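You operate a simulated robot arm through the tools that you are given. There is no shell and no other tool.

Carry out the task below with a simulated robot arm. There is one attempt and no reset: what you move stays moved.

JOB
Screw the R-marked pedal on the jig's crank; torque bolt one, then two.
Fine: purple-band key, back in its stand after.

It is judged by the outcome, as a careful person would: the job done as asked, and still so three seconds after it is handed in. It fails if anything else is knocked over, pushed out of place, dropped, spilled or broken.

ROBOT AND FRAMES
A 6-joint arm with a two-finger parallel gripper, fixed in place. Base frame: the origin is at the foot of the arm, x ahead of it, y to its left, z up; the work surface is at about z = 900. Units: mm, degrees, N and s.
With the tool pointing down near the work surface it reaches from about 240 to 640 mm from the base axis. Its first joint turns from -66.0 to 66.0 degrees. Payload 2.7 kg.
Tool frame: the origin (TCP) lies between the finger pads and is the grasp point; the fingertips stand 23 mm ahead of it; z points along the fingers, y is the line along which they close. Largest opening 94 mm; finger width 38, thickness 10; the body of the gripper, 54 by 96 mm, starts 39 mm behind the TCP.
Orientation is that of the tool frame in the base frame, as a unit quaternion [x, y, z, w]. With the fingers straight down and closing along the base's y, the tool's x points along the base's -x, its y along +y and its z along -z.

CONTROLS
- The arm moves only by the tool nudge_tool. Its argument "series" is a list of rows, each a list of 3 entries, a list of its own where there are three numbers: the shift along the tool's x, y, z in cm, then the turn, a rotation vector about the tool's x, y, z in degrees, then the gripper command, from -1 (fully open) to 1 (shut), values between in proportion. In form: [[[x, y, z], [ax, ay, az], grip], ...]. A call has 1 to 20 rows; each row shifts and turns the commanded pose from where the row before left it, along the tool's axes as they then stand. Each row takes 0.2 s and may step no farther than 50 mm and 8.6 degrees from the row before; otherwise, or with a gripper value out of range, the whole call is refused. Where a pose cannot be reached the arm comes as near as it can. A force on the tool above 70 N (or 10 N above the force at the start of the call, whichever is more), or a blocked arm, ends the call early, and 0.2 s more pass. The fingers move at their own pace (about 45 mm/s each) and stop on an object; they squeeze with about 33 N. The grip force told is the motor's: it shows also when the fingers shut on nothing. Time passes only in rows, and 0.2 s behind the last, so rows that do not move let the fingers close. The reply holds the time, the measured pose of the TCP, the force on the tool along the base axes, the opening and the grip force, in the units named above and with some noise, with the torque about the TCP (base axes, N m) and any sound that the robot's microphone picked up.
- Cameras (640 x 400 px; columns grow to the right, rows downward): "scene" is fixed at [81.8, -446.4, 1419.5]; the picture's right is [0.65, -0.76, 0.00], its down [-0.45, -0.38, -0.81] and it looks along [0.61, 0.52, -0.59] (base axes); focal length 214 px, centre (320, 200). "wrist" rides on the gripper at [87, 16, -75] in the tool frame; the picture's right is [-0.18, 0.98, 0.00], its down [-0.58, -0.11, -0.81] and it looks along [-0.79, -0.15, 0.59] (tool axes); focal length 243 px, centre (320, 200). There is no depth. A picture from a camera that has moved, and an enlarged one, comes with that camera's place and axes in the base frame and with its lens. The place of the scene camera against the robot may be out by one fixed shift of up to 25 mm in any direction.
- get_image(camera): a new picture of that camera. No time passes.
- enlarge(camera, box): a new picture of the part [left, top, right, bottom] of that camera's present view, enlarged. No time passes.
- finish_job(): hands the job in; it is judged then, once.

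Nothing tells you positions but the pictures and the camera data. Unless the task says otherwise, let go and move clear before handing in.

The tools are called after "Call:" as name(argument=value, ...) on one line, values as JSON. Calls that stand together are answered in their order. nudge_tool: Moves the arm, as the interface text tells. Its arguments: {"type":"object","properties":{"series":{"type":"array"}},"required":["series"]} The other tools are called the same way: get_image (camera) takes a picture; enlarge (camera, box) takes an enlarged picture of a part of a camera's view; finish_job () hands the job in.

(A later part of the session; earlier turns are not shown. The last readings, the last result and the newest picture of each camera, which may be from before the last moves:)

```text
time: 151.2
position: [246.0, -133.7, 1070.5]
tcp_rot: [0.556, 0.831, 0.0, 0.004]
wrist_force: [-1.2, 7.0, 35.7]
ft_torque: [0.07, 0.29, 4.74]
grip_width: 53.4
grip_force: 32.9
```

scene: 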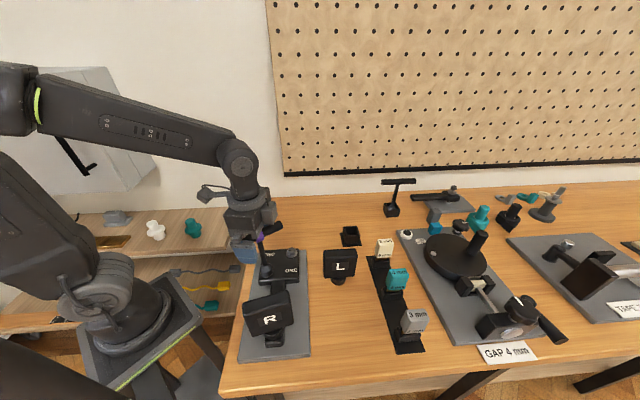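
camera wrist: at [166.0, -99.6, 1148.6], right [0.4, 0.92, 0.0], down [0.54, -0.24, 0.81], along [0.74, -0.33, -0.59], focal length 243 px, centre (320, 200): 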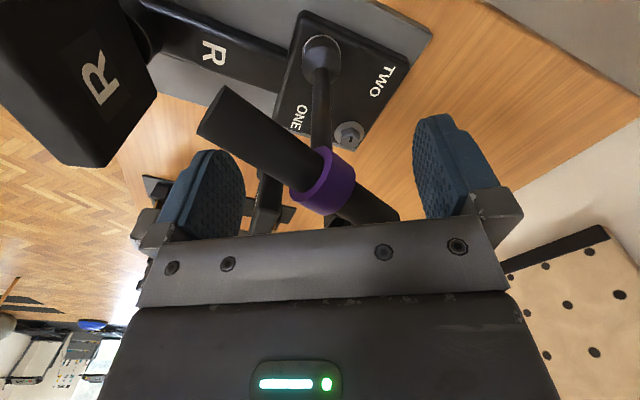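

Call:
nudge_tool(series=[[[0, 0, 0.05], [0, 0, 4], 1], [[0, 0, 0], [0, 0, 0], 1]])

```text
time: 151.8
position: [245.3, -134.2, 1069.2]
tcp_rot: [0.584, 0.812, -0.001, 0.004]
wrist_force: [-2.2, 8.5, 40.2]
ft_torque: [0.14, 0.42, 5.09]
grip_width: 55.6
grip_force: 33.2
```

Call:
nudge_tool(series=[[[0, 0, 0.05], [0, 0, 4], 1], [[0, 0, 0], [0, 0, 0], 1]])

Call:
enlarge(camera="wrist", box=[160, 40, 480, 240])

Call:
enlarge(camera="scene", box=[240, 230, 300, 280])

```text
time: 152.4
position: [245.9, -134.2, 1068.3]
tcp_rot: [0.612, 0.791, 0.0, 0.005]
wrist_force: [-3.4, 7.1, 42.8]
ft_torque: [0.16, 0.52, 5.04]
grip_width: 57.5
grip_force: 32.9
```

```text
2.00 times, centred on (320, 140) of wrist
camera zoom: at [239.5, -45.8, 1143.6], right [1.0, 0.07, 0.01], down [0.04, -0.58, 0.81], along [0.06, -0.81, -0.59], focal length 485 px, centre (320, 320)
```

zoom: 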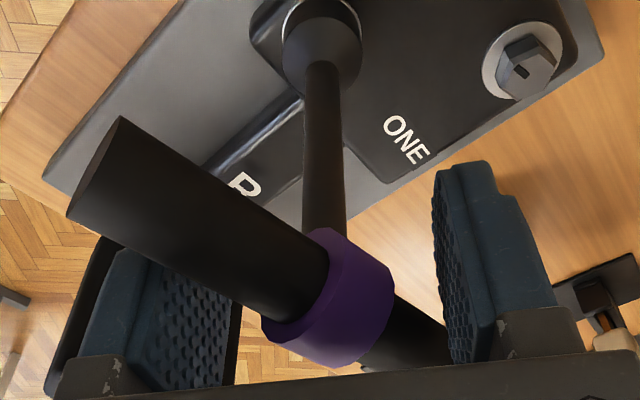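

```text
8.00 times, centred on (270, 255) of scene
camera zoom: at [81.4, -446.0, 1419.7], right [0.65, -0.76, 0.0], down [-0.45, -0.38, -0.81], along [0.61, 0.52, -0.59], focal length 1716 px, centre (720, -240)
```

zoom: 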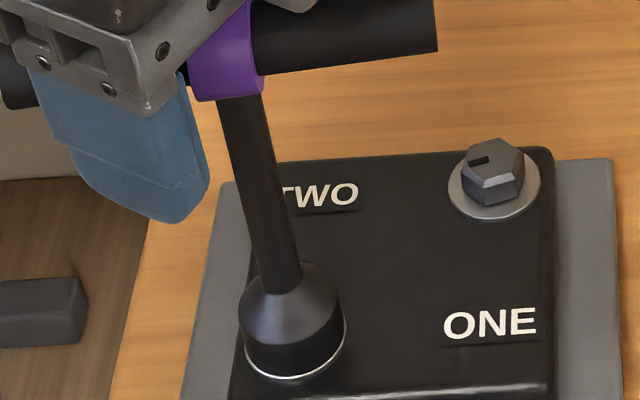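

With 40 N of downward push the torque again peaks at about 5.05 N·m and the bolt no longer turns, so bolt ONE is fully tight and 5 N·m is the most this key passes. I'll relieve the push and unwind.

Call:
nudge_tool(series=[[[0, 0, -0.2], [0, 0, -4], 1], [[0, 0, 0], [0, 0, -5], 1], [[0, 0, 0], [0, 0, -5], 1], [[0, 0, 0], [0, 0, -5], 1], [[0, 0, 0], [0, 0, -5], 1], [[0, 0, 0], [0, 0, -5], 1], [[0, 0, 0], [0, 0, -5], 1], [[0, 0, 0], [0, 0, -5], 1], [[0, 0, 0], [0, 0, -5], 1], [[0, 0, 0], [0, 0, -5], 1], [[0, 0, 0], [0, 0, 0], 1]])

Call:
get_image(camera="wrist")

```text
time: 154.8
position: [245.3, -134.0, 1068.2]
tcp_rot: [0.235, 0.972, -0.002, 0.0]
wrist_force: [-1.8, 0.3, -0.4]
ft_torque: [-0.03, 0.2, 1.34]
grip_width: 24.3
grip_force: 33.2
```

```text
taken
camera wrist: at [175.9, -79.7, 1143.9], right [0.61, 0.79, 0.0], down [0.47, -0.36, 0.81], along [0.64, -0.5, -0.59], focal length 243 px, centre (320, 200)
```

wrist: 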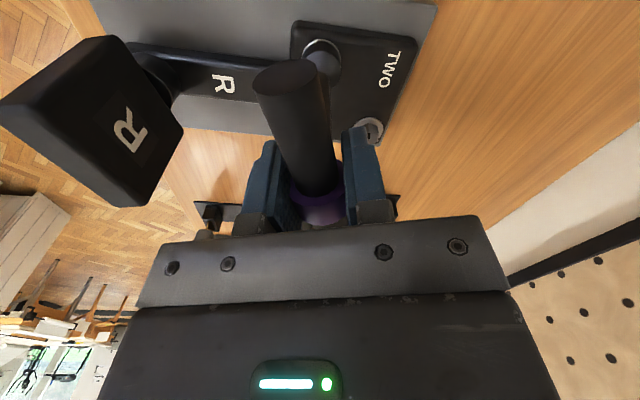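

Call:
nudge_tool(series=[[[0, 0, 0], [0, 0, -4], 1], [[0, 0, 0], [0, 0, -3], 1], [[0, 0, 0], [0, 0, 0], 1]])

```text
time: 155.6
position: [245.7, -132.7, 1069.0]
tcp_rot: [0.177, 0.984, -0.001, 0.002]
wrist_force: [-0.1, -1.9, 1.4]
ft_torque: [-0.17, 0.14, 0.03]
grip_width: 24.1
grip_force: 32.9
```

The bolt's position has not changed under 5 N·m, so it is hard tight. Now lifting the key off bolt ONE.

Call:
nudge_tool(series=[[[0, 0, -0.5], [0, 0, 0], 1], [[0, 0, -0.5], [0, 0, 0], 1], [[0, 0, -1], [0, 0, 0], 1], [[0, 0, -1.5], [0, 0, 0], 1], [[0, 0, -1.5], [0, 0, 0], 1], [[0, 0, 0], [0, 0, 0], 1]])

Call:
get_image(camera="wrist")

Call:
enlarge(camera="scene", box=[230, 190, 320, 290])

```text
time: 157.0
position: [245.9, -133.7, 1119.5]
tcp_rot: [0.178, 0.984, -0.001, 0.001]
wrist_force: [-0.2, -0.1, -0.9]
ft_torque: [-0.01, 0.0, 0.0]
grip_width: 24.0
grip_force: 32.4
```

```text
taken
camera wrist: at [170.7, -88.5, 1194.6], right [0.52, 0.86, 0.0], down [0.51, -0.3, 0.81], along [0.69, -0.42, -0.59], focal length 243 px, centre (320, 200)
```

wrist: 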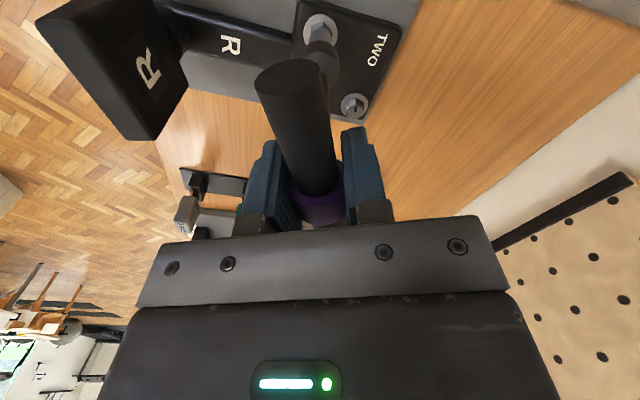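

```text
4.00 times, centred on (275, 240) of scene
camera zoom: at [81.8, -446.4, 1419.5], right [0.65, -0.76, 0.0], down [-0.45, -0.38, -0.81], along [0.61, 0.52, -0.59], focal length 858 px, centre (500, 40)
```

zoom: 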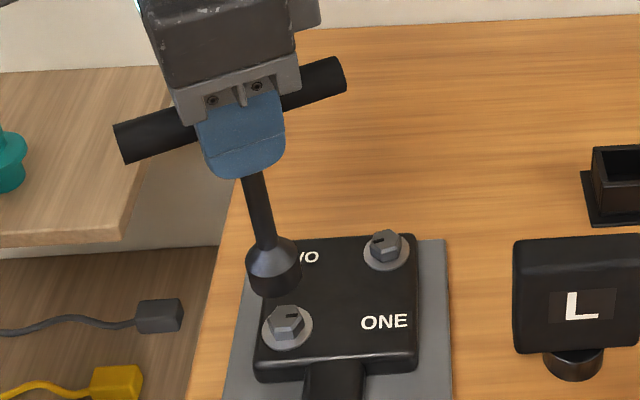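

Call:
enlarge(camera="scene", box=[250, 250, 290, 282])

Call:
enlarge(camera="wrist", box=[280, 0, 400, 130])

```text
12.50 times, centred on (270, 266) of scene
camera zoom: at [81.8, -446.4, 1419.5], right [0.65, -0.76, 0.0], down [-0.45, -0.38, -0.81], along [0.61, 0.52, -0.59], focal length 2681 px, centre (945, -625)
```

zoom: 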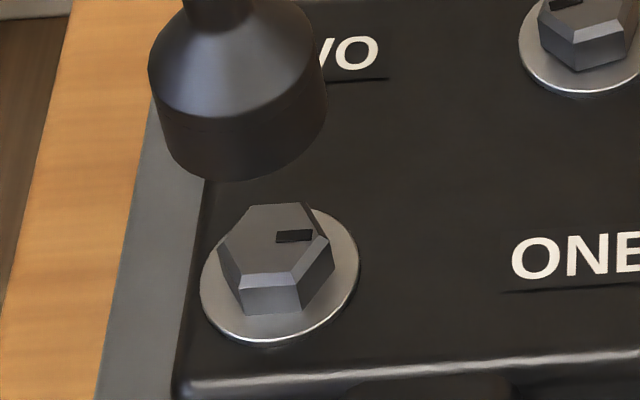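

```text
3.08 times, centred on (340, 65) of wrist
camera zoom: at [170.7, -88.5, 1194.6], right [0.52, 0.86, 0.0], down [0.51, -0.3, 0.81], along [0.69, -0.42, -0.59], focal length 746 px, centre (258, 615)
```

zoom: 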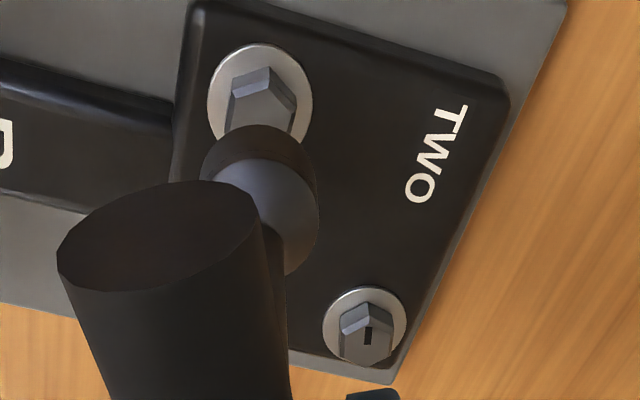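

Bolt ONE's marker has moved round and it sits tight. Next is bolt TWO at about (333,-137), whose flats sit near 1° (mod 60). I'll wind the key round to about 301° in the air for maximum clockwise travel.

Call:
nudge_tool(series=[[[0, 0, -0.5], [0, 0, -8.5], 1], [[0, 0, 0], [0, 0, -8.5], 1], [[0, 0, 0], [0, 0, -8.5], 1], [[0, 0, 0], [0, 0, -8.5], 1], [[0, 0, 0], [0, 0, -8.5], 1], [[0, 0, 0], [0, 0, -8.5], 1], [[0, 0, 0], [0, 0, -8.5], 1], [[0, 0, 0], [0, 0, -8.5], 1], [[0, 0, 0], [0, 0, -8.5], 1], [[0, 0, 0], [0, 0, -8.5], 1], [[0, 0, 0], [0, 0, -8.5], 1], [[0, 0, 0], [0, 0, -8.5], 1], [[0, 0, 0], [0, 0, -8.5], 1], [[0, 0, 0], [0, 0, -8.5], 1], [[0, 0, 0], [0, 0, -8.5], 1], [[0, 0, 0], [0, 0, -8.5], 1], [[0, 0, 0], [0, 0, -5.4], 1], [[0, 0, 0], [0, 0, 0], 1]])

```text
time: 160.8
position: [245.4, -134.4, 1124.2]
tcp_rot: [0.87, -0.493, 0.002, 0.0]
wrist_force: [-0.8, 1.0, -1.4]
ft_torque: [0.04, 0.0, 0.02]
grip_width: 24.1
grip_force: 33.3
```

Call:
nudge_tool(series=[[[2.345, -3.68, 0], [0, 0, 0], 1], [[2.345, -3.68, 0], [0, 0, 0], 1], [[0, 0, 1.5], [0, 0, 0], 1], [[0, 0, 0], [0, 0, 0], 1], [[0, 0, 0], [0, 0, 0], 1]])

Call:
get_image(camera="wrist")

Call:
enlarge(camera="wrist", box=[290, 0, 370, 80])

Call:
enlarge(camera="scene", box=[270, 220, 315, 260])

```text
time: 162.0
position: [331.4, -136.7, 1108.8]
tcp_rot: [0.87, -0.494, 0.001, 0.001]
wrist_force: [-0.1, -0.5, -1.8]
ft_torque: [-0.01, -0.03, 0.04]
grip_width: 24.0
grip_force: 33.5
```

```text
taken
camera wrist: at [362.9, -218.8, 1184.4], right [-0.94, -0.35, 0.0], down [-0.21, 0.56, 0.8], along [-0.28, 0.75, -0.59], focal length 243 px, centre (320, 200)
```

wrist: 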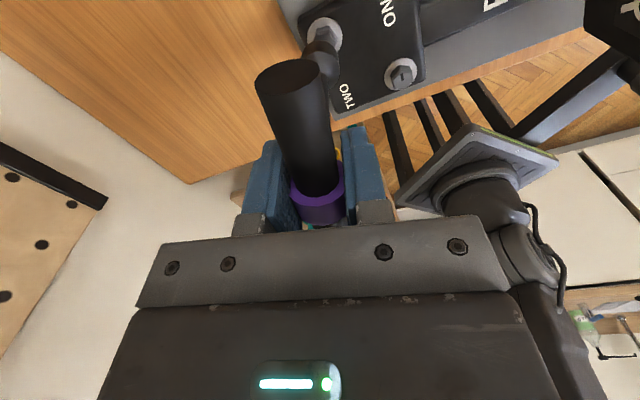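

```text
5.00 times, centred on (330, 40) of wrist
camera zoom: at [362.9, -218.8, 1184.4], right [-0.94, -0.35, 0.0], down [-0.21, 0.56, 0.8], along [-0.28, 0.75, -0.59], focal length 1213 px, centre (270, 1000)
```

zoom: 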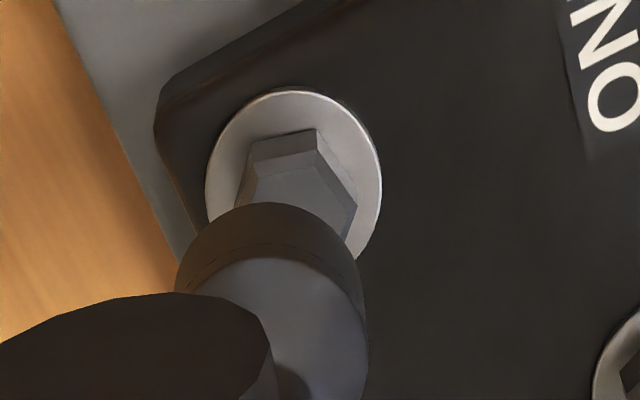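

```text
10.00 times, centred on (292, 240) of scene
camera zoom: at [81.8, -446.4, 1419.5], right [0.65, -0.76, 0.0], down [-0.45, -0.38, -0.81], along [0.61, 0.52, -0.59], focal length 2145 px, centre (595, -200)
```

zoom: 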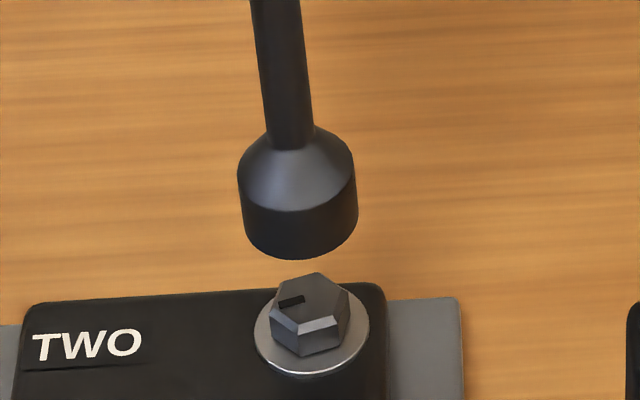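

Bolt TWO's flats line up with the key. The bolt is about (+0.3, +4.5) mm from the socket; I'll shift, lower partway, and re-check.

Call:
nudge_tool(series=[[[0.03, 0.45, 0], [0, 0, 0], 1], [[0, 0, 1.2], [0, 0, 0], 1], [[0, 0, 0.6], [0, 0, 0], 1], [[0, 0, 0], [0, 0, 0], 1], [[0, 0, 0], [0, 0, 0], 1]])

Call:
enlarge(camera="wrist", box=[290, 0, 370, 80])

Call:
enlarge(camera="scene", box=[277, 228, 309, 260])

```text
time: 163.2
position: [328.4, -140.0, 1090.3]
tcp_rot: [0.87, -0.494, 0.001, 0.0]
wrist_force: [0.0, -0.4, -1.7]
ft_torque: [-0.01, -0.01, -0.04]
grip_width: 24.4
grip_force: 33.3
```

```text
5.00 times, centred on (330, 40) of wrist
camera zoom: at [359.2, -221.9, 1166.2], right [-0.94, -0.35, 0.0], down [-0.21, 0.56, 0.8], along [-0.28, 0.75, -0.59], focal length 1213 px, centre (270, 1000)
```

zoom: 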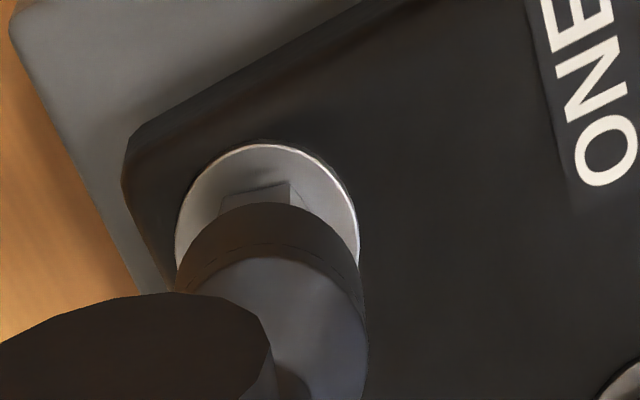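

```text
12.50 times, centred on (293, 244) of scene
camera zoom: at [81.8, -446.4, 1419.5], right [0.65, -0.76, 0.0], down [-0.45, -0.38, -0.81], along [0.61, 0.52, -0.59], focal length 2681 px, centre (658, -350)
```

zoom: 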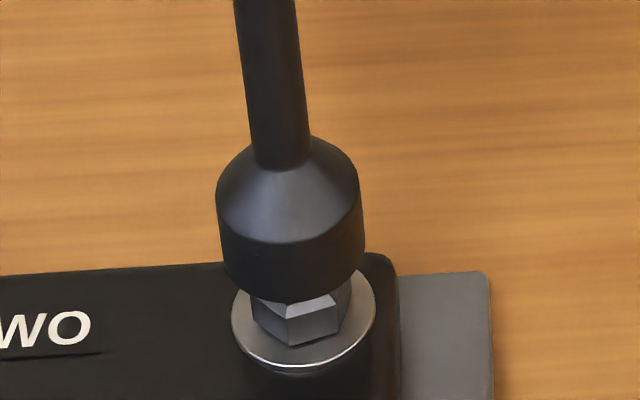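

Call:
nudge_tool(series=[[[-0.05, -0.11, 0], [0, 0, 0], 1], [[0, 0, 0.4], [0, 0, 0], 1], [[0, 0, 0.3], [0, 0, 0], 1], [[0, 0, 0], [0, 0, 0], 1]])

Call:
enlarge(camera="wrist", box=[290, 0, 370, 80])

Call:
enlarge(camera="scene", box=[277, 228, 309, 260])

```text
time: 164.2
position: [330.2, -137.4, 1083.3]
tcp_rot: [0.87, -0.493, 0.001, 0.001]
wrist_force: [0.1, 0.3, -1.8]
ft_torque: [0.0, 0.01, -0.01]
grip_width: 24.0
grip_force: 32.9
```

```text
5.00 times, centred on (330, 40) of wrist
camera zoom: at [359.3, -220.8, 1159.2], right [-0.94, -0.35, 0.0], down [-0.21, 0.56, 0.8], along [-0.28, 0.75, -0.59], focal length 1213 px, centre (270, 1000)
```

zoom: 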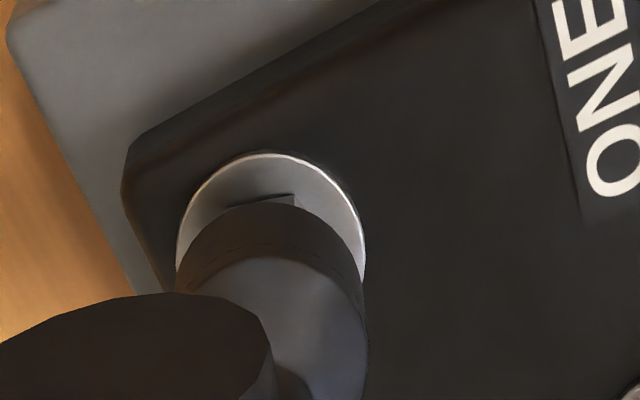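

```text
12.50 times, centred on (293, 244) of scene
camera zoom: at [81.8, -446.4, 1419.5], right [0.65, -0.76, 0.0], down [-0.45, -0.38, -0.81], along [0.61, 0.52, -0.59], focal length 2681 px, centre (658, -350)
```

zoom: 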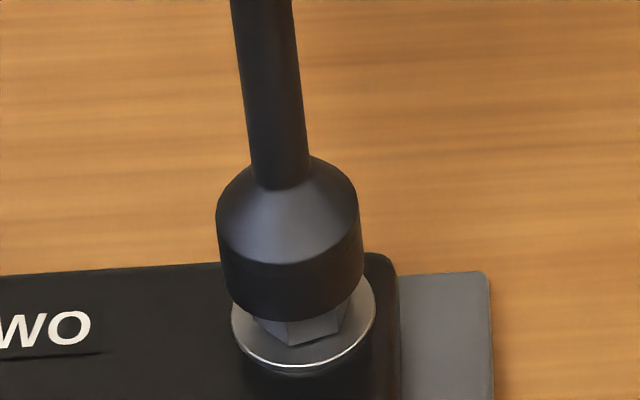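

Aligned in both views. Lowering onto bolt TWO.

Call:
nudge_tool(series=[[[0.04, 0, 0.3], [0, 0, 0], 1], [[0, 0, 0.2], [0, 0, 0], 1], [[0, 0, 0.15], [0, 0, 0], 1], [[0, 0, 0.1], [0, 0, 0], 1], [[0, 0, 0], [0, 0, 0], 1]])

```text
time: 165.4
position: [329.7, -138.5, 1076.4]
tcp_rot: [0.87, -0.493, 0.002, 0.001]
wrist_force: [0.4, -3.4, 0.0]
ft_torque: [-0.28, -0.02, 0.06]
grip_width: 24.0
grip_force: 32.6
```

Call:
nudge_tool(series=[[[0, 0, 0.15], [0, 0, 0], 1], [[0, 0, 0.15], [0, 0, 0], 1], [[0, 0, 0.1], [0, 0, 0], 1], [[0, 0, 0], [0, 0, 0], 1]])

Call:
enlarge(camera="scene", box=[277, 228, 309, 260])

```text
time: 166.4
position: [329.4, -138.1, 1072.1]
tcp_rot: [0.87, -0.493, 0.002, 0.001]
wrist_force: [2.3, -3.2, 1.0]
ft_torque: [-0.49, -0.35, 0.0]
grip_width: 23.9
grip_force: 32.6
```

```text
12.50 times, centred on (293, 244) of scene
camera zoom: at [81.9, -446.5, 1419.5], right [0.65, -0.76, 0.0], down [-0.45, -0.38, -0.81], along [0.61, 0.52, -0.59], focal length 2681 px, centre (658, -350)
```

zoom: 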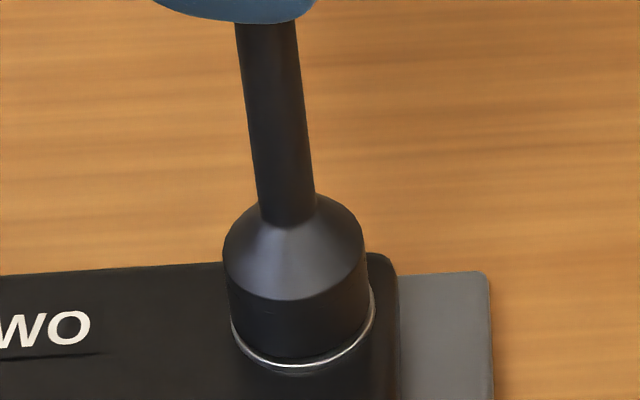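

The socket is down over bolt TWO. Turning clockwise, following the small key offset.

Call:
nudge_tool(series=[[[-0.005, 0.03, 0], [0, 0, 8], 1], [[-0.005, 0.03, 0], [0, 0, 8], 1], [[-0.005, 0.03, 0], [0, 0, 8], 1], [[0, 0, 0], [0, 0, 0], 1]])

```text
time: 167.4
position: [327.4, -137.8, 1073.4]
tcp_rot: [0.748, -0.664, 0.001, 0.001]
wrist_force: [3.2, -3.9, -1.7]
ft_torque: [-0.49, -0.36, 0.0]
grip_width: 23.8
grip_force: 33.5
```

Call:
nudge_tool(series=[[[-0.005, 0.03, 0], [0, 0, 8], 1], [[-0.005, 0.03, 0], [0, 0, 8], 1], [[-0.005, 0.03, 0], [0, 0, 8], 1], [[-0.005, 0.03, 0], [0, 0, 8], 1], [[-0.005, 0.03, 0], [0, 0, 8], 1], [[0, 0, 0], [0, 0, 0], 1]])

```text
time: 168.8
position: [326.8, -135.5, 1072.3]
tcp_rot: [-0.476, 0.88, -0.001, 0.0]
wrist_force: [1.3, 1.4, -1.3]
ft_torque: [0.22, -0.09, 0.0]
grip_width: 24.4
grip_force: 32.8
```

Call:
nudge_tool(series=[[[-0.005, 0.03, 0], [0, 0, 8], 1], [[-0.005, 0.03, 0], [0, 0, 8], 1], [[-0.005, 0.03, 0], [0, 0, 8], 1], [[-0.005, 0.03, 0], [0, 0, 8], 1], [[-0.005, 0.03, 0], [0, 0, 8], 1], [[-0.005, 0.03, 0], [0, 0, 8], 1], [[0, 0, 0], [0, 0, 0], 1]])

```text
time: 170.4
position: [327.6, -134.5, 1073.1]
tcp_rot: [-0.076, 0.997, -0.001, 0.001]
wrist_force: [6.6, -1.0, -3.4]
ft_torque: [-0.07, -0.81, 0.05]
grip_width: 23.9
grip_force: 32.9
```

Call:
nudge_tool(series=[[[-0.03, 0.03, 0], [0, 0, 8], 1], [[-0.005, 0.03, 0], [0, 0, 8], 1], [[-0.005, 0.03, 0], [0, 0, 8], 1], [[-0.005, 0.03, 0], [0, 0, 8], 1], [[-0.005, 0.03, 0], [0, 0, 8], 1], [[0, 0, 0], [0, 0, 0], 1]])

```text
time: 171.8
position: [327.6, -133.4, 1072.1]
tcp_rot: [0.269, 0.963, -0.001, 0.002]
wrist_force: [7.0, -4.6, -3.7]
ft_torque: [-0.57, -0.87, 0.06]
grip_width: 24.1
grip_force: 32.8
```

Call:
nudge_tool(series=[[[-0.05, 0.02, 0], [0, 0, 8], 1], [[-0.005, 0.02, 0], [0, 0, 8], 1], [[-0.005, 0.02, 0], [0, 0, 8], 1], [[-0.005, 0.02, 0], [0, 0, 8], 1], [[0, 0, 0], [0, 0, 0], 1]])

```text
time: 173.0
position: [328.3, -135.2, 1072.0]
tcp_rot: [0.525, 0.851, -0.001, 0.001]
wrist_force: [1.8, -2.6, 0.1]
ft_torque: [-0.23, -0.24, 0.25]
grip_width: 24.2
grip_force: 32.5
```

Torque is beginning to show (0.25 N·m). Smaller steps.

Call:
nudge_tool(series=[[[0, 0.015, 0], [0, 0, 6], 1], [[0, 0.015, 0], [0, 0, 6], 1], [[0, 0.015, 0], [0, 0, 6], 1], [[0, 0, 0], [0, 0, 0], 1]])

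```text
time: 174.0
position: [329.8, -132.9, 1072.8]
tcp_rot: [0.65, 0.76, 0.0, 0.002]
wrist_force: [1.3, -4.3, 6.9]
ft_torque: [-0.33, -0.1, 0.36]
grip_width: 24.2
grip_force: 33.1
```

Call:
nudge_tool(series=[[[0, 0.015, 0], [0, 0, 6], 1], [[0, 0.015, 0], [0, 0, 6], 1], [[0, 0, 0], [0, 0, 0], 1]])

```text
time: 174.8
position: [330.4, -132.7, 1071.4]
tcp_rot: [0.725, 0.688, -0.001, 0.002]
wrist_force: [-0.2, 0.1, 2.9]
ft_torque: [0.16, 0.04, 1.47]
grip_width: 28.0
grip_force: 32.9
```

Bolt TWO is tightening (1.5 N·m). Building up the torque with a light downward push.

Call:
nudge_tool(series=[[[0, 0, 0.08], [0, 0, 5], 1], [[0, 0, 0.05], [0, 0, 5], 1], [[0, 0, 0], [0, 0, 0], 1]])

```text
time: 175.6
position: [329.5, -134.3, 1072.2]
tcp_rot: [0.782, 0.623, 0.001, 0.001]
wrist_force: [-1.6, 0.8, 12.2]
ft_torque: [0.17, 0.1, 2.11]
grip_width: 34.2
grip_force: 33.3
```

Call:
nudge_tool(series=[[[0, 0, 0.05], [0, 0, 5], 1], [[0, 0, 0.05], [0, 0, 5], 1], [[0, 0, 0], [0, 0, 0], 1]])

```text
time: 176.4
position: [329.5, -134.0, 1071.7]
tcp_rot: [0.833, 0.554, 0.002, 0.004]
wrist_force: [-0.9, -2.0, 27.7]
ft_torque: [-0.01, 0.02, 2.79]
grip_width: 41.1
grip_force: 33.1
```

Call:
nudge_tool(series=[[[0, 0, 0], [0, 0, 5], 1], [[0, 0, 0], [0, 0, 5], 1], [[0, 0, 0], [0, 0, 0], 1]])

```text
time: 177.2
position: [328.3, -134.6, 1070.6]
tcp_rot: [0.877, 0.481, -0.001, 0.003]
wrist_force: [-0.8, -1.5, 25.2]
ft_torque: [-0.02, -0.03, 3.88]
grip_width: 48.8
grip_force: 32.9
```

Call:
nudge_tool(series=[[[0, 0, 0], [0, 0, 5], 1], [[0, 0, 0], [0, 0, 3], 1], [[0, 0, 0], [0, 0, 0], 1]])

```text
time: 178.0
position: [329.8, -135.0, 1069.6]
tcp_rot: [0.907, 0.421, 0.0, 0.002]
wrist_force: [0.5, 2.2, 18.0]
ft_torque: [0.09, 0.05, 4.78]
grip_width: 54.4
grip_force: 33.0
```

Call:
nudge_tool(series=[[[0, 0, 0], [0, 0, 3], 1], [[0, 0, 0], [0, 0, 0], 1]])

```text
time: 178.6
position: [328.4, -134.2, 1069.5]
tcp_rot: [0.918, 0.397, -0.001, 0.002]
wrist_force: [-0.6, 1.5, 19.1]
ft_torque: [0.1, 0.02, 4.78]
grip_width: 55.5
grip_force: 32.8
```

Plateau at 4.8 N·m, as on bolt ONE. One more small step to make sure it has reached its full value.

Call:
nudge_tool(series=[[[0, 0, 0.1], [0, 0, 0], 1], [[0, 0, 0.05], [0, 0, 3], 1], [[0, 0, 0], [0, 0, 0], 1]])

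Call:
enlarge(camera="wrist", box=[160, 40, 480, 240])

```text
time: 179.4
position: [332.0, -132.7, 1069.7]
tcp_rot: [0.928, 0.372, 0.001, 0.004]
wrist_force: [-2.9, 3.3, 33.2]
ft_torque: [0.19, 0.08, 4.14]
grip_width: 56.1
grip_force: 33.1
```

```text
2.00 times, centred on (320, 140) of wrist
camera zoom: at [403.3, -86.3, 1144.9], right [0.55, -0.84, 0.01], down [-0.5, -0.32, 0.81], along [-0.67, -0.44, -0.59], focal length 485 px, centre (320, 320)
```

zoom: 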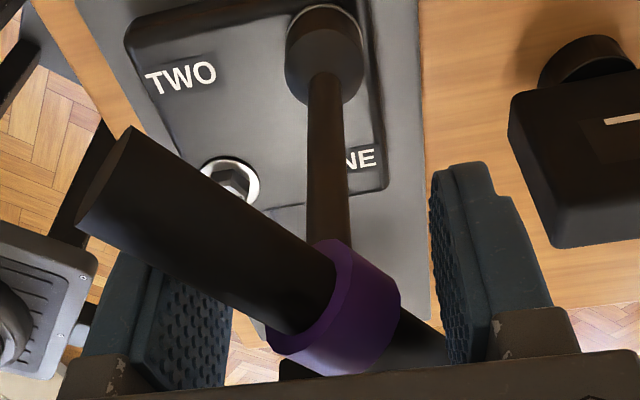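

Call:
nudge_tool(series=[[[0, 0, 0], [0, 0, 4], 1], [[0, 0, 0], [0, 0, 4], 1], [[0, 0, 0], [0, 0, 0], 1]])

```text
time: 180.2
position: [330.0, -135.9, 1069.2]
tcp_rot: [0.954, 0.3, 0.002, 0.002]
wrist_force: [2.0, 0.9, 27.6]
ft_torque: [-0.37, -0.02, 1.58]
grip_width: 59.0
grip_force: 32.9
```

Call:
nudge_tool(series=[[[0, 0, 0], [0, 0, 4], 1], [[0, 0, 0], [0, 0, 4], 1], [[0, 0, 0], [0, 0, 0], 1]])

Call:
enlarge(camera="wrist", box=[160, 40, 480, 240])

```text
time: 181.0
position: [329.0, -134.7, 1068.3]
tcp_rot: [0.973, 0.232, 0.001, 0.002]
wrist_force: [2.9, -3.6, 17.5]
ft_torque: [-0.18, 0.07, 1.15]
grip_width: 57.2
grip_force: 32.3
```

```text
2.00 times, centred on (320, 140) of wrist
camera zoom: at [414.0, -110.9, 1144.0], right [0.28, -0.96, 0.0], down [-0.57, -0.16, 0.81], along [-0.77, -0.23, -0.59], focal length 485 px, centre (320, 320)
```

zoom: 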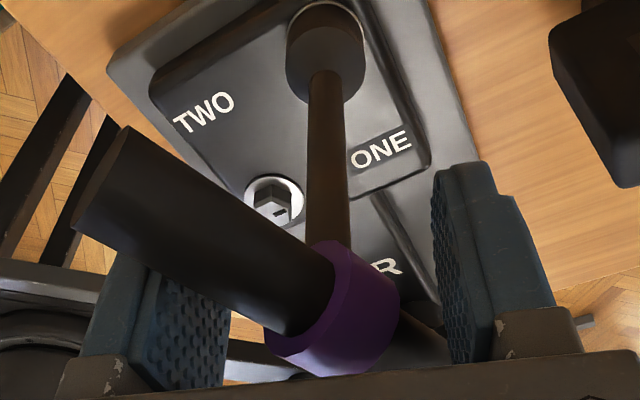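

Call:
nudge_tool(series=[[[0, 0, 0], [0, 0, 4], 1], [[0, 0, 0], [0, 0, 4], 1], [[0, 0, 0], [0, 0, 0], 1], [[0, 0, 0], [0, 0, 0], 1]])

```text
time: 182.0
position: [328.4, -133.5, 1066.4]
tcp_rot: [0.986, 0.165, -0.001, 0.0]
wrist_force: [2.3, -1.0, -25.8]
ft_torque: [0.4, -0.24, 1.73]
grip_width: 33.4
grip_force: 33.2
```

No click, and it slipped to the next flat just as on bolt ONE, so bolt TWO is fully tight as well. I'll unwind and lift off to inspect both bolt heads.

Call:
nudge_tool(series=[[[0, 0, -0.15], [0, 0, -5], 1], [[0, 0, 0], [0, 0, -5], 1], [[0, 0, 0], [0, 0, -5], 1], [[0, 0, 0], [0, 0, -5], 1], [[0, 0, 0], [0, 0, 0], 1]])

```text
time: 183.2
position: [329.0, -133.2, 1071.2]
tcp_rot: [0.943, 0.334, -0.001, 0.001]
wrist_force: [-8.0, -3.4, -9.1]
ft_torque: [-0.31, 0.73, 0.14]
grip_width: 24.0
grip_force: 33.2
```

Call:
nudge_tool(series=[[[0, 0, 0], [0, 0, -3], 1], [[0, 0, -0.5], [0, 0, 0], 1], [[0, 0, -0.5], [0, 0, 0], 1], [[0, 0, -1], [0, 0, 0], 1], [[0, 0, -1.5], [0, 0, 0], 1], [[0, 0, -2], [0, 0, 0], 1], [[0, 0, 0], [0, 0, 0], 1]])

Call:
get_image(camera="wrist")

Call:
enlarge(camera="scene", box=[245, 230, 315, 285])

```text
time: 184.8
position: [329.6, -133.6, 1125.8]
tcp_rot: [0.933, 0.359, 0.001, 0.002]
wrist_force: [0.3, 0.3, -1.7]
ft_torque: [0.0, 0.0, 0.02]
grip_width: 23.7
grip_force: 33.0
```

```text
taken
camera wrist: at [404.8, -87.5, 1200.2], right [0.52, -0.85, 0.0], down [-0.51, -0.31, 0.81], along [-0.69, -0.42, -0.59], focal length 243 px, centre (320, 200)
```

wrist: 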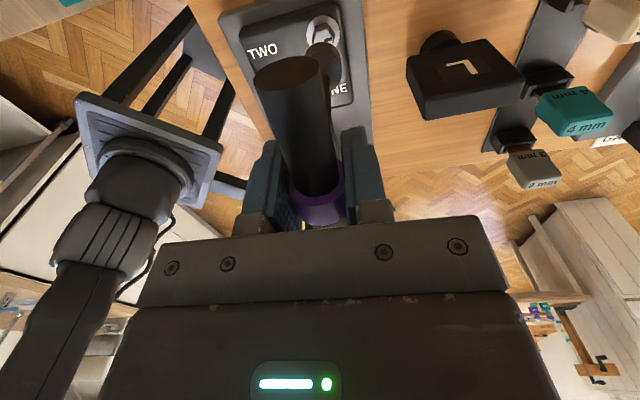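

```text
7.27 times, centred on (280, 258) of scene
camera zoom: at [81.8, -446.4, 1419.5], right [0.65, -0.76, 0.0], down [-0.45, -0.38, -0.81], along [0.61, 0.52, -0.59], focal length 1560 px, centre (611, -218)
```

zoom: 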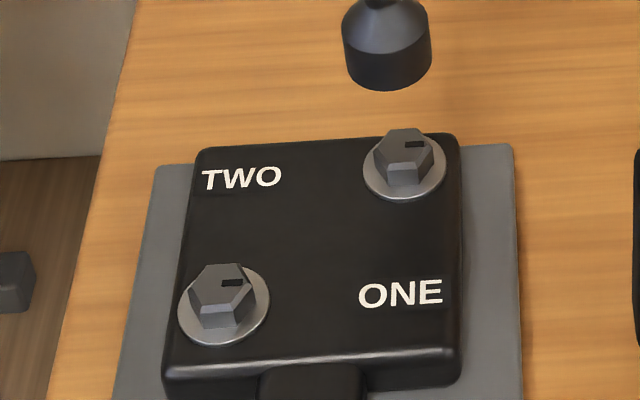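

Both bolts now sit with their markers at the same 3-o'clock position, and the view plainly reads "TWO ●" / "● ONE". Next I'll return the key: turn the bar back to its original heading (about 135°) and carry it to the stand.

Call:
nudge_tool(series=[[[0, 0, -0.8], [0, 0, -8.5], 1], [[0, 0, 0], [0, 0, -8.5], 1], [[0, 0, 0], [0, 0, -8.5], 1], [[0, 0, 0], [0, 0, -8.5], 1], [[0, 0, 0], [0, 0, -8.5], 1], [[0, 0, 0], [0, 0, -8.5], 1], [[0, 0, 0], [0, 0, -8.5], 1], [[0, 0, 0], [0, 0, -8.5], 1], [[0, 0, 0], [0, 0, -8.5], 1], [[0, 0, 0], [0, 0, -8.5], 1], [[0, 0, 0], [0, 0, -8.5], 1], [[0, 0, 0], [0, 0, 0], 1]])

```text
time: 187.4
position: [328.6, -133.5, 1133.0]
tcp_rot: [0.377, 0.926, -0.001, 0.001]
wrist_force: [-0.6, 0.9, -2.5]
ft_torque: [0.0, 0.0, 0.0]
grip_width: 24.1
grip_force: 32.6
```

Call:
nudge_tool(series=[[[-3.61, 1.4, 0], [0, 0, 0], 1], [[-3.61, 1.4, 0], [0, 0, 0], 1], [[-3.61, 1.4, 0], [0, 0, 0], 1], [[-3.61, 1.4, 0], [0, 0, 0], 1], [[-3.61, 1.4, 0], [0, 0, 0], 1], [[0, 0, 0], [0, 0, 0], 1], [[0, 0, 0], [0, 0, 0], 1]])

Call:
get_image(camera="wrist")

Call:
enlarge(camera="wrist", box=[280, 0, 380, 90])

Call:
enlarge(camera="scene", box=[325, 190, 385, 250])

```text
time: 189.0
position: [507.3, -211.0, 1132.5]
tcp_rot: [0.379, 0.925, 0.0, 0.0]
wrist_force: [0.5, 0.2, -1.7]
ft_torque: [-0.03, 0.03, -0.02]
grip_width: 24.2
grip_force: 32.9
```

```text
taken
camera wrist: at [455.6, -138.4, 1208.2], right [0.82, 0.57, 0.0], down [0.34, -0.48, 0.81], along [0.46, -0.66, -0.59], focal length 243 px, centre (320, 200)
```

wrist: 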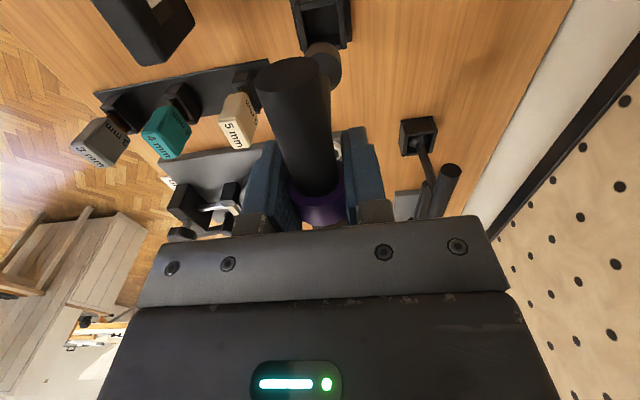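

```text
4.44 times, centred on (330, 45) of wrist
camera zoom: at [455.6, -138.4, 1208.2], right [0.82, 0.57, 0.0], down [0.34, -0.48, 0.81], along [0.46, -0.66, -0.59], focal length 1078 px, centre (276, 889)
```

zoom: 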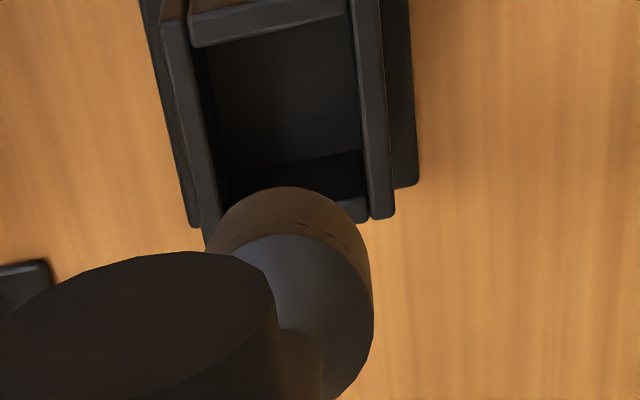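

```text
6.67 times, centred on (355, 220) of scene
camera zoom: at [81.8, -446.5, 1419.5], right [0.65, -0.76, 0.0], down [-0.45, -0.38, -0.81], along [0.61, 0.52, -0.59], focal length 1430 px, centre (87, 67)
```

zoom: 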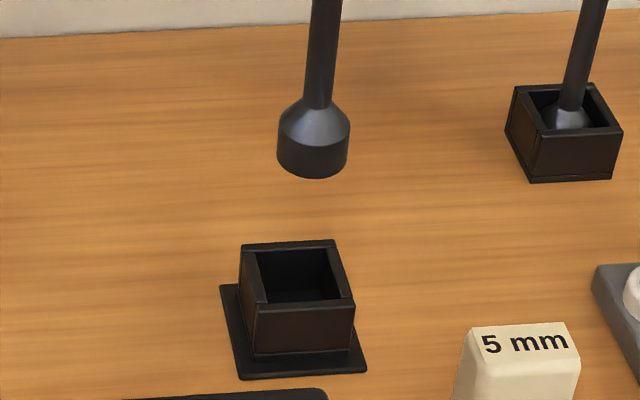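

The socket is within about 2 mm of being over the stand's opening. I'll nudge, lower to just above the rim, and measure again since the fit is close.

Call:
nudge_tool(series=[[[0.19, 0, 1.5], [0, 0, 0], 1], [[0, 0, 1.5], [0, 0, 0], 1], [[0, 0, 1.5], [0, 0, 0], 1], [[0, 0, 1.0], [0, 0, 0], 1], [[0, 0, 0], [0, 0, 0], 1], [[0, 0, 0], [0, 0, 0], 1]])

Call:
enlarge(camera="wrist", box=[280, 0, 380, 90])

Call:
enlarge(camera="scene", box=[335, 210, 375, 250])

```text
time: 190.4
position: [506.3, -209.0, 1077.8]
tcp_rot: [0.38, 0.925, -0.001, 0.0]
wrist_force: [0.5, 0.0, -2.4]
ft_torque: [0.0, 0.04, 0.03]
grip_width: 24.3
grip_force: 33.1
```

```text
4.44 times, centred on (330, 45) of wrist
camera zoom: at [455.5, -136.8, 1153.2], right [0.82, 0.57, 0.0], down [0.34, -0.48, 0.81], along [0.46, -0.66, -0.59], focal length 1078 px, centre (276, 889)
```

zoom: 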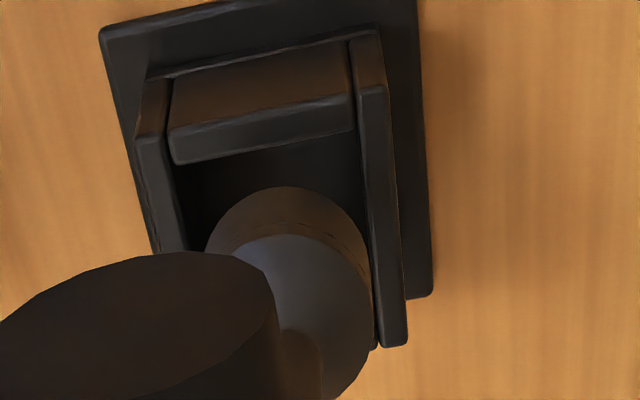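

```text
10.00 times, centred on (355, 230) of scene
camera zoom: at [81.8, -446.4, 1419.5], right [0.65, -0.76, 0.0], down [-0.45, -0.38, -0.81], along [0.61, 0.52, -0.59], focal length 2145 px, centre (-30, -100)
```

zoom: 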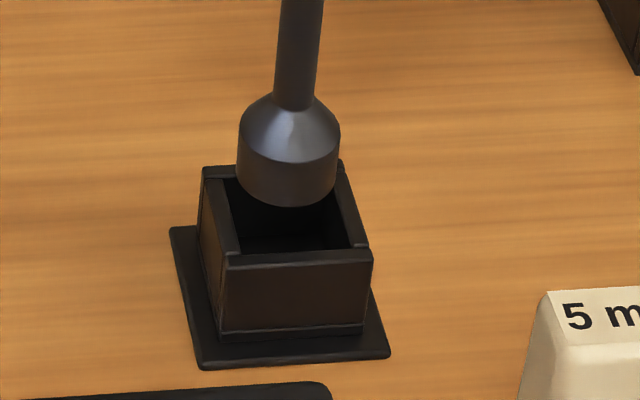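

Call:
nudge_tool(series=[[[-0.1, -0.07, 0], [0, 0, 0], 1], [[0, 0, 0.6], [0, 0, 0], 1], [[0, 0, 0], [0, 0, 0], 1], [[0, 0, 0], [0, 0, 0], 1]])

Call:
enlarge(camera="wrist", box=[285, 5, 375, 85])

Call:
enlarge(camera="scene", box=[337, 215, 373, 245])

```text
time: 191.4
position: [507.0, -211.8, 1071.6]
tcp_rot: [0.38, 0.925, -0.001, 0.001]
wrist_force: [0.0, 1.3, -1.0]
ft_torque: [0.0, 0.0, 0.02]
grip_width: 24.3
grip_force: 32.8
```

```text
5.00 times, centred on (330, 45) of wrist
camera zoom: at [456.3, -139.1, 1146.8], right [0.82, 0.57, 0.0], down [0.34, -0.48, 0.81], along [0.46, -0.66, -0.59], focal length 1213 px, centre (270, 975)
```

zoom: 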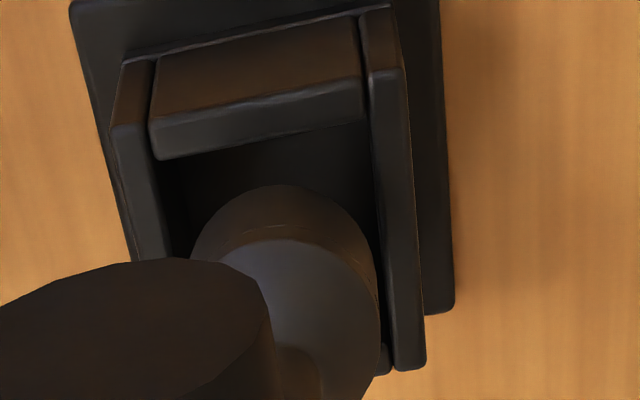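

```text
13.33 times, centred on (355, 230) of scene
camera zoom: at [81.8, -446.4, 1419.5], right [0.65, -0.76, 0.0], down [-0.45, -0.38, -0.81], along [0.61, 0.52, -0.59], focal length 2860 px, centre (-147, -200)
```

zoom: 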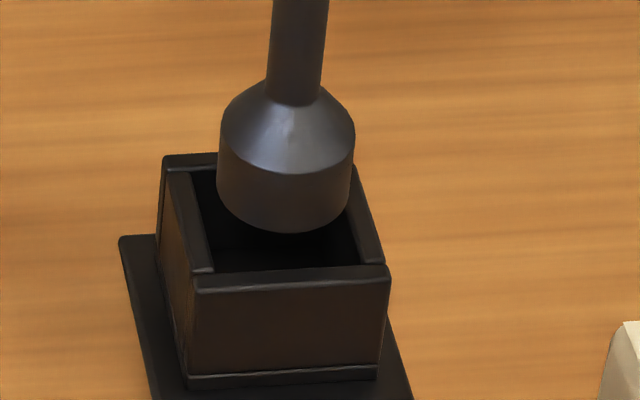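

Call:
nudge_tool(series=[[[0.09, -0.06, 0], [0, 0, 0], 1], [[0, 0, 0.4], [0, 0, 0], 1], [[0, 0, 0], [0, 0, 0], 1], [[0, 0, 0], [0, 0, 0], 1]])

Call:
enlarge(camera="wrist", box=[285, 5, 375, 85])

Call:
enlarge(camera="scene", box=[337, 215, 373, 245])

```text
time: 192.4
position: [505.2, -210.5, 1068.7]
tcp_rot: [0.379, 0.925, -0.002, 0.0]
wrist_force: [-0.5, -0.7, -2.1]
ft_torque: [0.01, -0.03, -0.01]
grip_width: 24.2
grip_force: 32.5
```

```text
5.00 times, centred on (330, 45) of wrist
camera zoom: at [454.7, -138.2, 1143.6], right [0.82, 0.57, 0.0], down [0.34, -0.48, 0.81], along [0.46, -0.66, -0.59], focal length 1213 px, centre (270, 975)
```

zoom: 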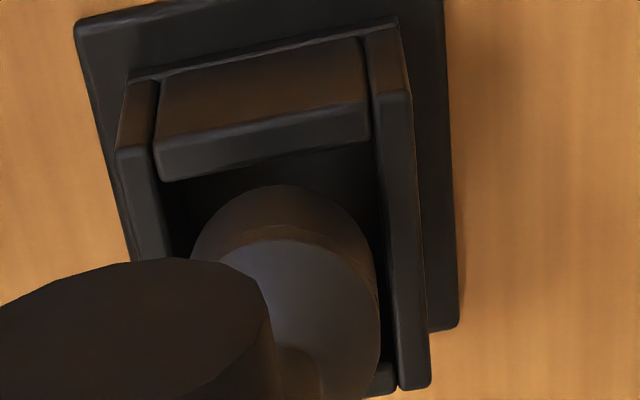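

```text
13.33 times, centred on (355, 230) of scene
camera zoom: at [81.8, -446.4, 1419.5], right [0.65, -0.76, 0.0], down [-0.45, -0.38, -0.81], along [0.61, 0.52, -0.59], focal length 2860 px, centre (-147, -200)
```

zoom: 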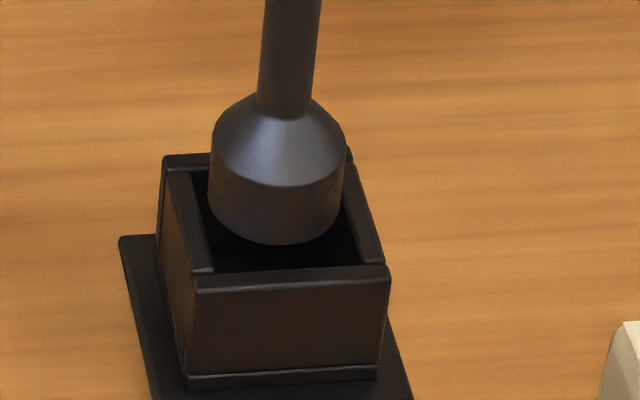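

The socket has about 2 mm clearance all round in both views. Lowering into the stand in small steps, watching the force.

Call:
nudge_tool(series=[[[-0.05, 0, 0.3], [0, 0, 0], 1], [[0, 0, 0.3], [0, 0, 0], 1], [[0, 0, 0.3], [0, 0, 0], 1], [[0, 0, 0.2], [0, 0, 0], 1], [[0, 0, 0], [0, 0, 0], 1]])

Call:
enlarge(camera="scene", box=[337, 215, 373, 245])

Call:
enlarge(camera="wrist", box=[285, 5, 375, 85])

```text
time: 193.6
position: [505.7, -211.0, 1057.2]
tcp_rot: [0.38, 0.925, -0.002, 0.0]
wrist_force: [0.1, 0.5, -2.2]
ft_torque: [-0.02, 0.01, -0.02]
grip_width: 24.1
grip_force: 32.7
```

```text
13.33 times, centred on (355, 230) of scene
camera zoom: at [81.8, -446.4, 1419.5], right [0.65, -0.76, 0.0], down [-0.45, -0.38, -0.81], along [0.61, 0.52, -0.59], focal length 2860 px, centre (-147, -200)
```

zoom: 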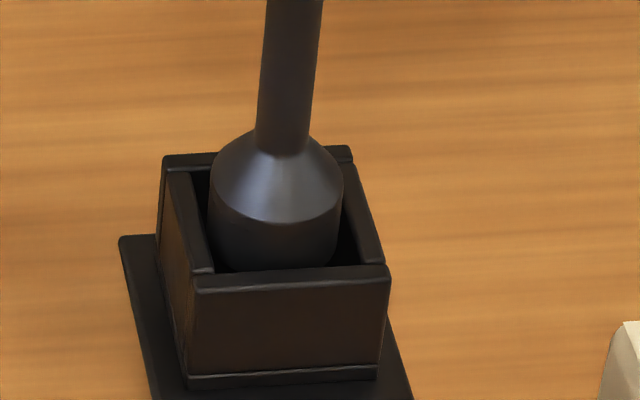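

```text
5.00 times, centred on (330, 45) of wrist
camera zoom: at [455.0, -138.6, 1132.3], right [0.82, 0.57, 0.0], down [0.34, -0.48, 0.81], along [0.46, -0.66, -0.59], focal length 1213 px, centre (270, 975)
```

zoom: 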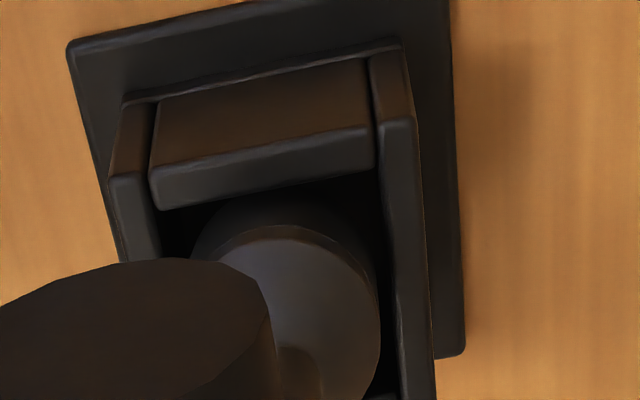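

Call:
nudge_tool(series=[[[-0.05, -0.1, 0.3], [0, 0, 0], 1], [[0, 0, 0.4], [0, 0, 0], 1], [[0, 0, 0.4], [0, 0, 0], 1], [[0, 0, 0.4], [0, 0, 0], 1], [[0, 0, 0.3], [0, 0, 0], 1], [[0, 0, 0], [0, 0, 0], 1]])

Call:
enlarge(camera="scene", box=[325, 190, 385, 250])

```text
time: 195.0
position: [505.5, -211.8, 1038.8]
tcp_rot: [0.379, 0.925, -0.001, 0.001]
wrist_force: [0.5, 0.5, -1.4]
ft_torque: [0.0, -0.05, 0.01]
grip_width: 23.9
grip_force: 33.4
```

```text
6.67 times, centred on (355, 220) of scene
camera zoom: at [81.8, -446.4, 1419.5], right [0.65, -0.76, 0.0], down [-0.45, -0.38, -0.81], along [0.61, 0.52, -0.59], focal length 1430 px, centre (87, 67)
```

zoom: 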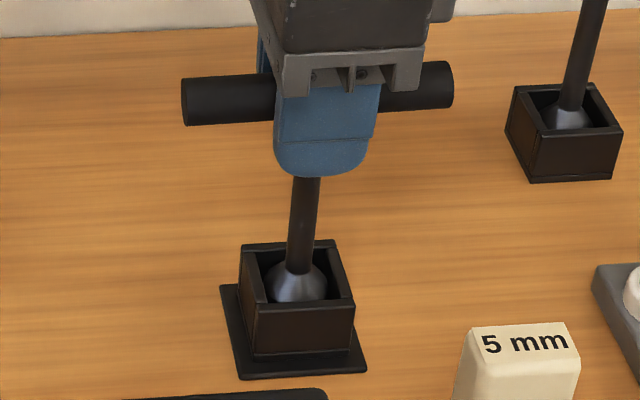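

It is nearly at its original height. A few more millimetres until it rests on the stand floor.

Call:
nudge_tool(series=[[[0, 0, 0.2], [0, 0, 0], 1], [[0, 0, 0.2], [0, 0, 0], 1], [[0, 0, 0], [0, 0, 0], 1]])

```text
time: 195.8
position: [505.8, -211.8, 1035.1]
tcp_rot: [0.379, 0.926, -0.001, 0.0]
wrist_force: [0.0, 0.4, -2.1]
ft_torque: [-0.01, 0.01, 0.0]
grip_width: 23.9
grip_force: 33.1
```

Call:
nudge_tool(series=[[[0, 0, 0.2], [0, 0, 0], 1], [[0, 0, 0.15], [0, 0, 0], 1], [[0, 0, 0.1], [0, 0, 0], 1], [[0, 0, 0], [0, 0, 0], 1]])

```text
time: 196.8
position: [506.9, -210.2, 1033.4]
tcp_rot: [0.379, 0.925, -0.002, 0.005]
wrist_force: [-0.6, 5.2, 30.9]
ft_torque: [0.64, 0.62, -0.07]
grip_width: 24.0
grip_force: 33.1
```

The key rests on the stand floor (31 N). I'll relieve the push and open the fingers.

Call:
nudge_tool(series=[[[0, 0, -0.17], [0, 0, 0], 1], [[0, 0, 0], [0, 0, 0], 1], [[0, 0, 0], [0, 0, 0], 0.3], [[0, 0, 0], [0, 0, 0], 0], [[0, 0, 0], [0, 0, 0], -0.4], [[0, 0, 0], [0, 0, 0], -0.6], [[0, 0, 0], [0, 0, 0], -0.6]])

Call:
get_image(camera="wrist")

Call:
enlarge(camera="scene", box=[325, 190, 385, 250])

```text
time: 198.4
position: [505.2, -212.0, 1032.3]
tcp_rot: [0.38, 0.925, -0.001, 0.002]
wrist_force: [-0.3, -0.3, 0.4]
ft_torque: [0.0, 0.0, -0.02]
grip_width: 75.1
grip_force: 0.0
```

```text
taken
camera wrist: at [455.1, -139.7, 1108.0], right [0.82, 0.57, 0.0], down [0.34, -0.48, 0.81], along [0.46, -0.66, -0.59], focal length 243 px, centre (320, 200)
```

wrist: 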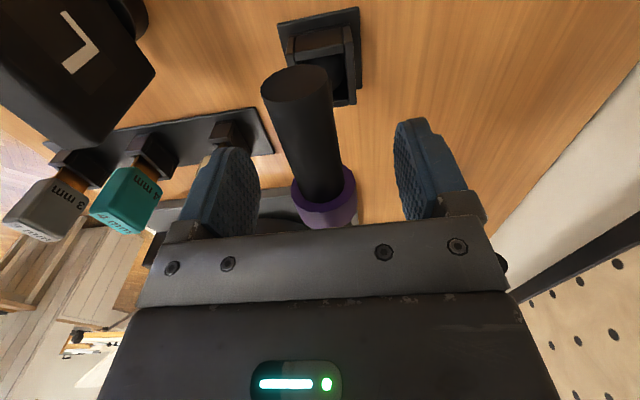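

```text
6.67 times, centred on (355, 220) of scene
camera zoom: at [81.8, -446.4, 1419.5], right [0.65, -0.76, 0.0], down [-0.45, -0.38, -0.81], along [0.61, 0.52, -0.59], focal length 1430 px, centre (87, 67)
```

zoom: 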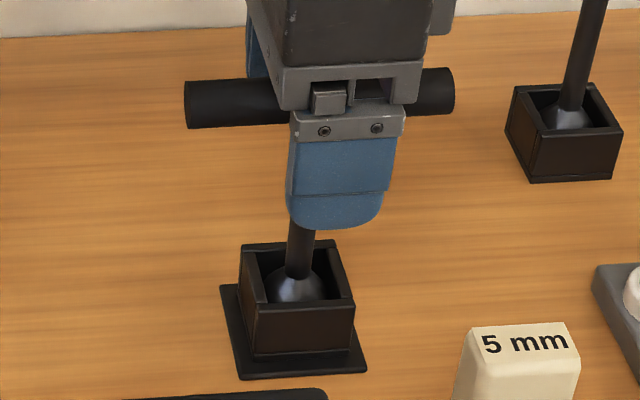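

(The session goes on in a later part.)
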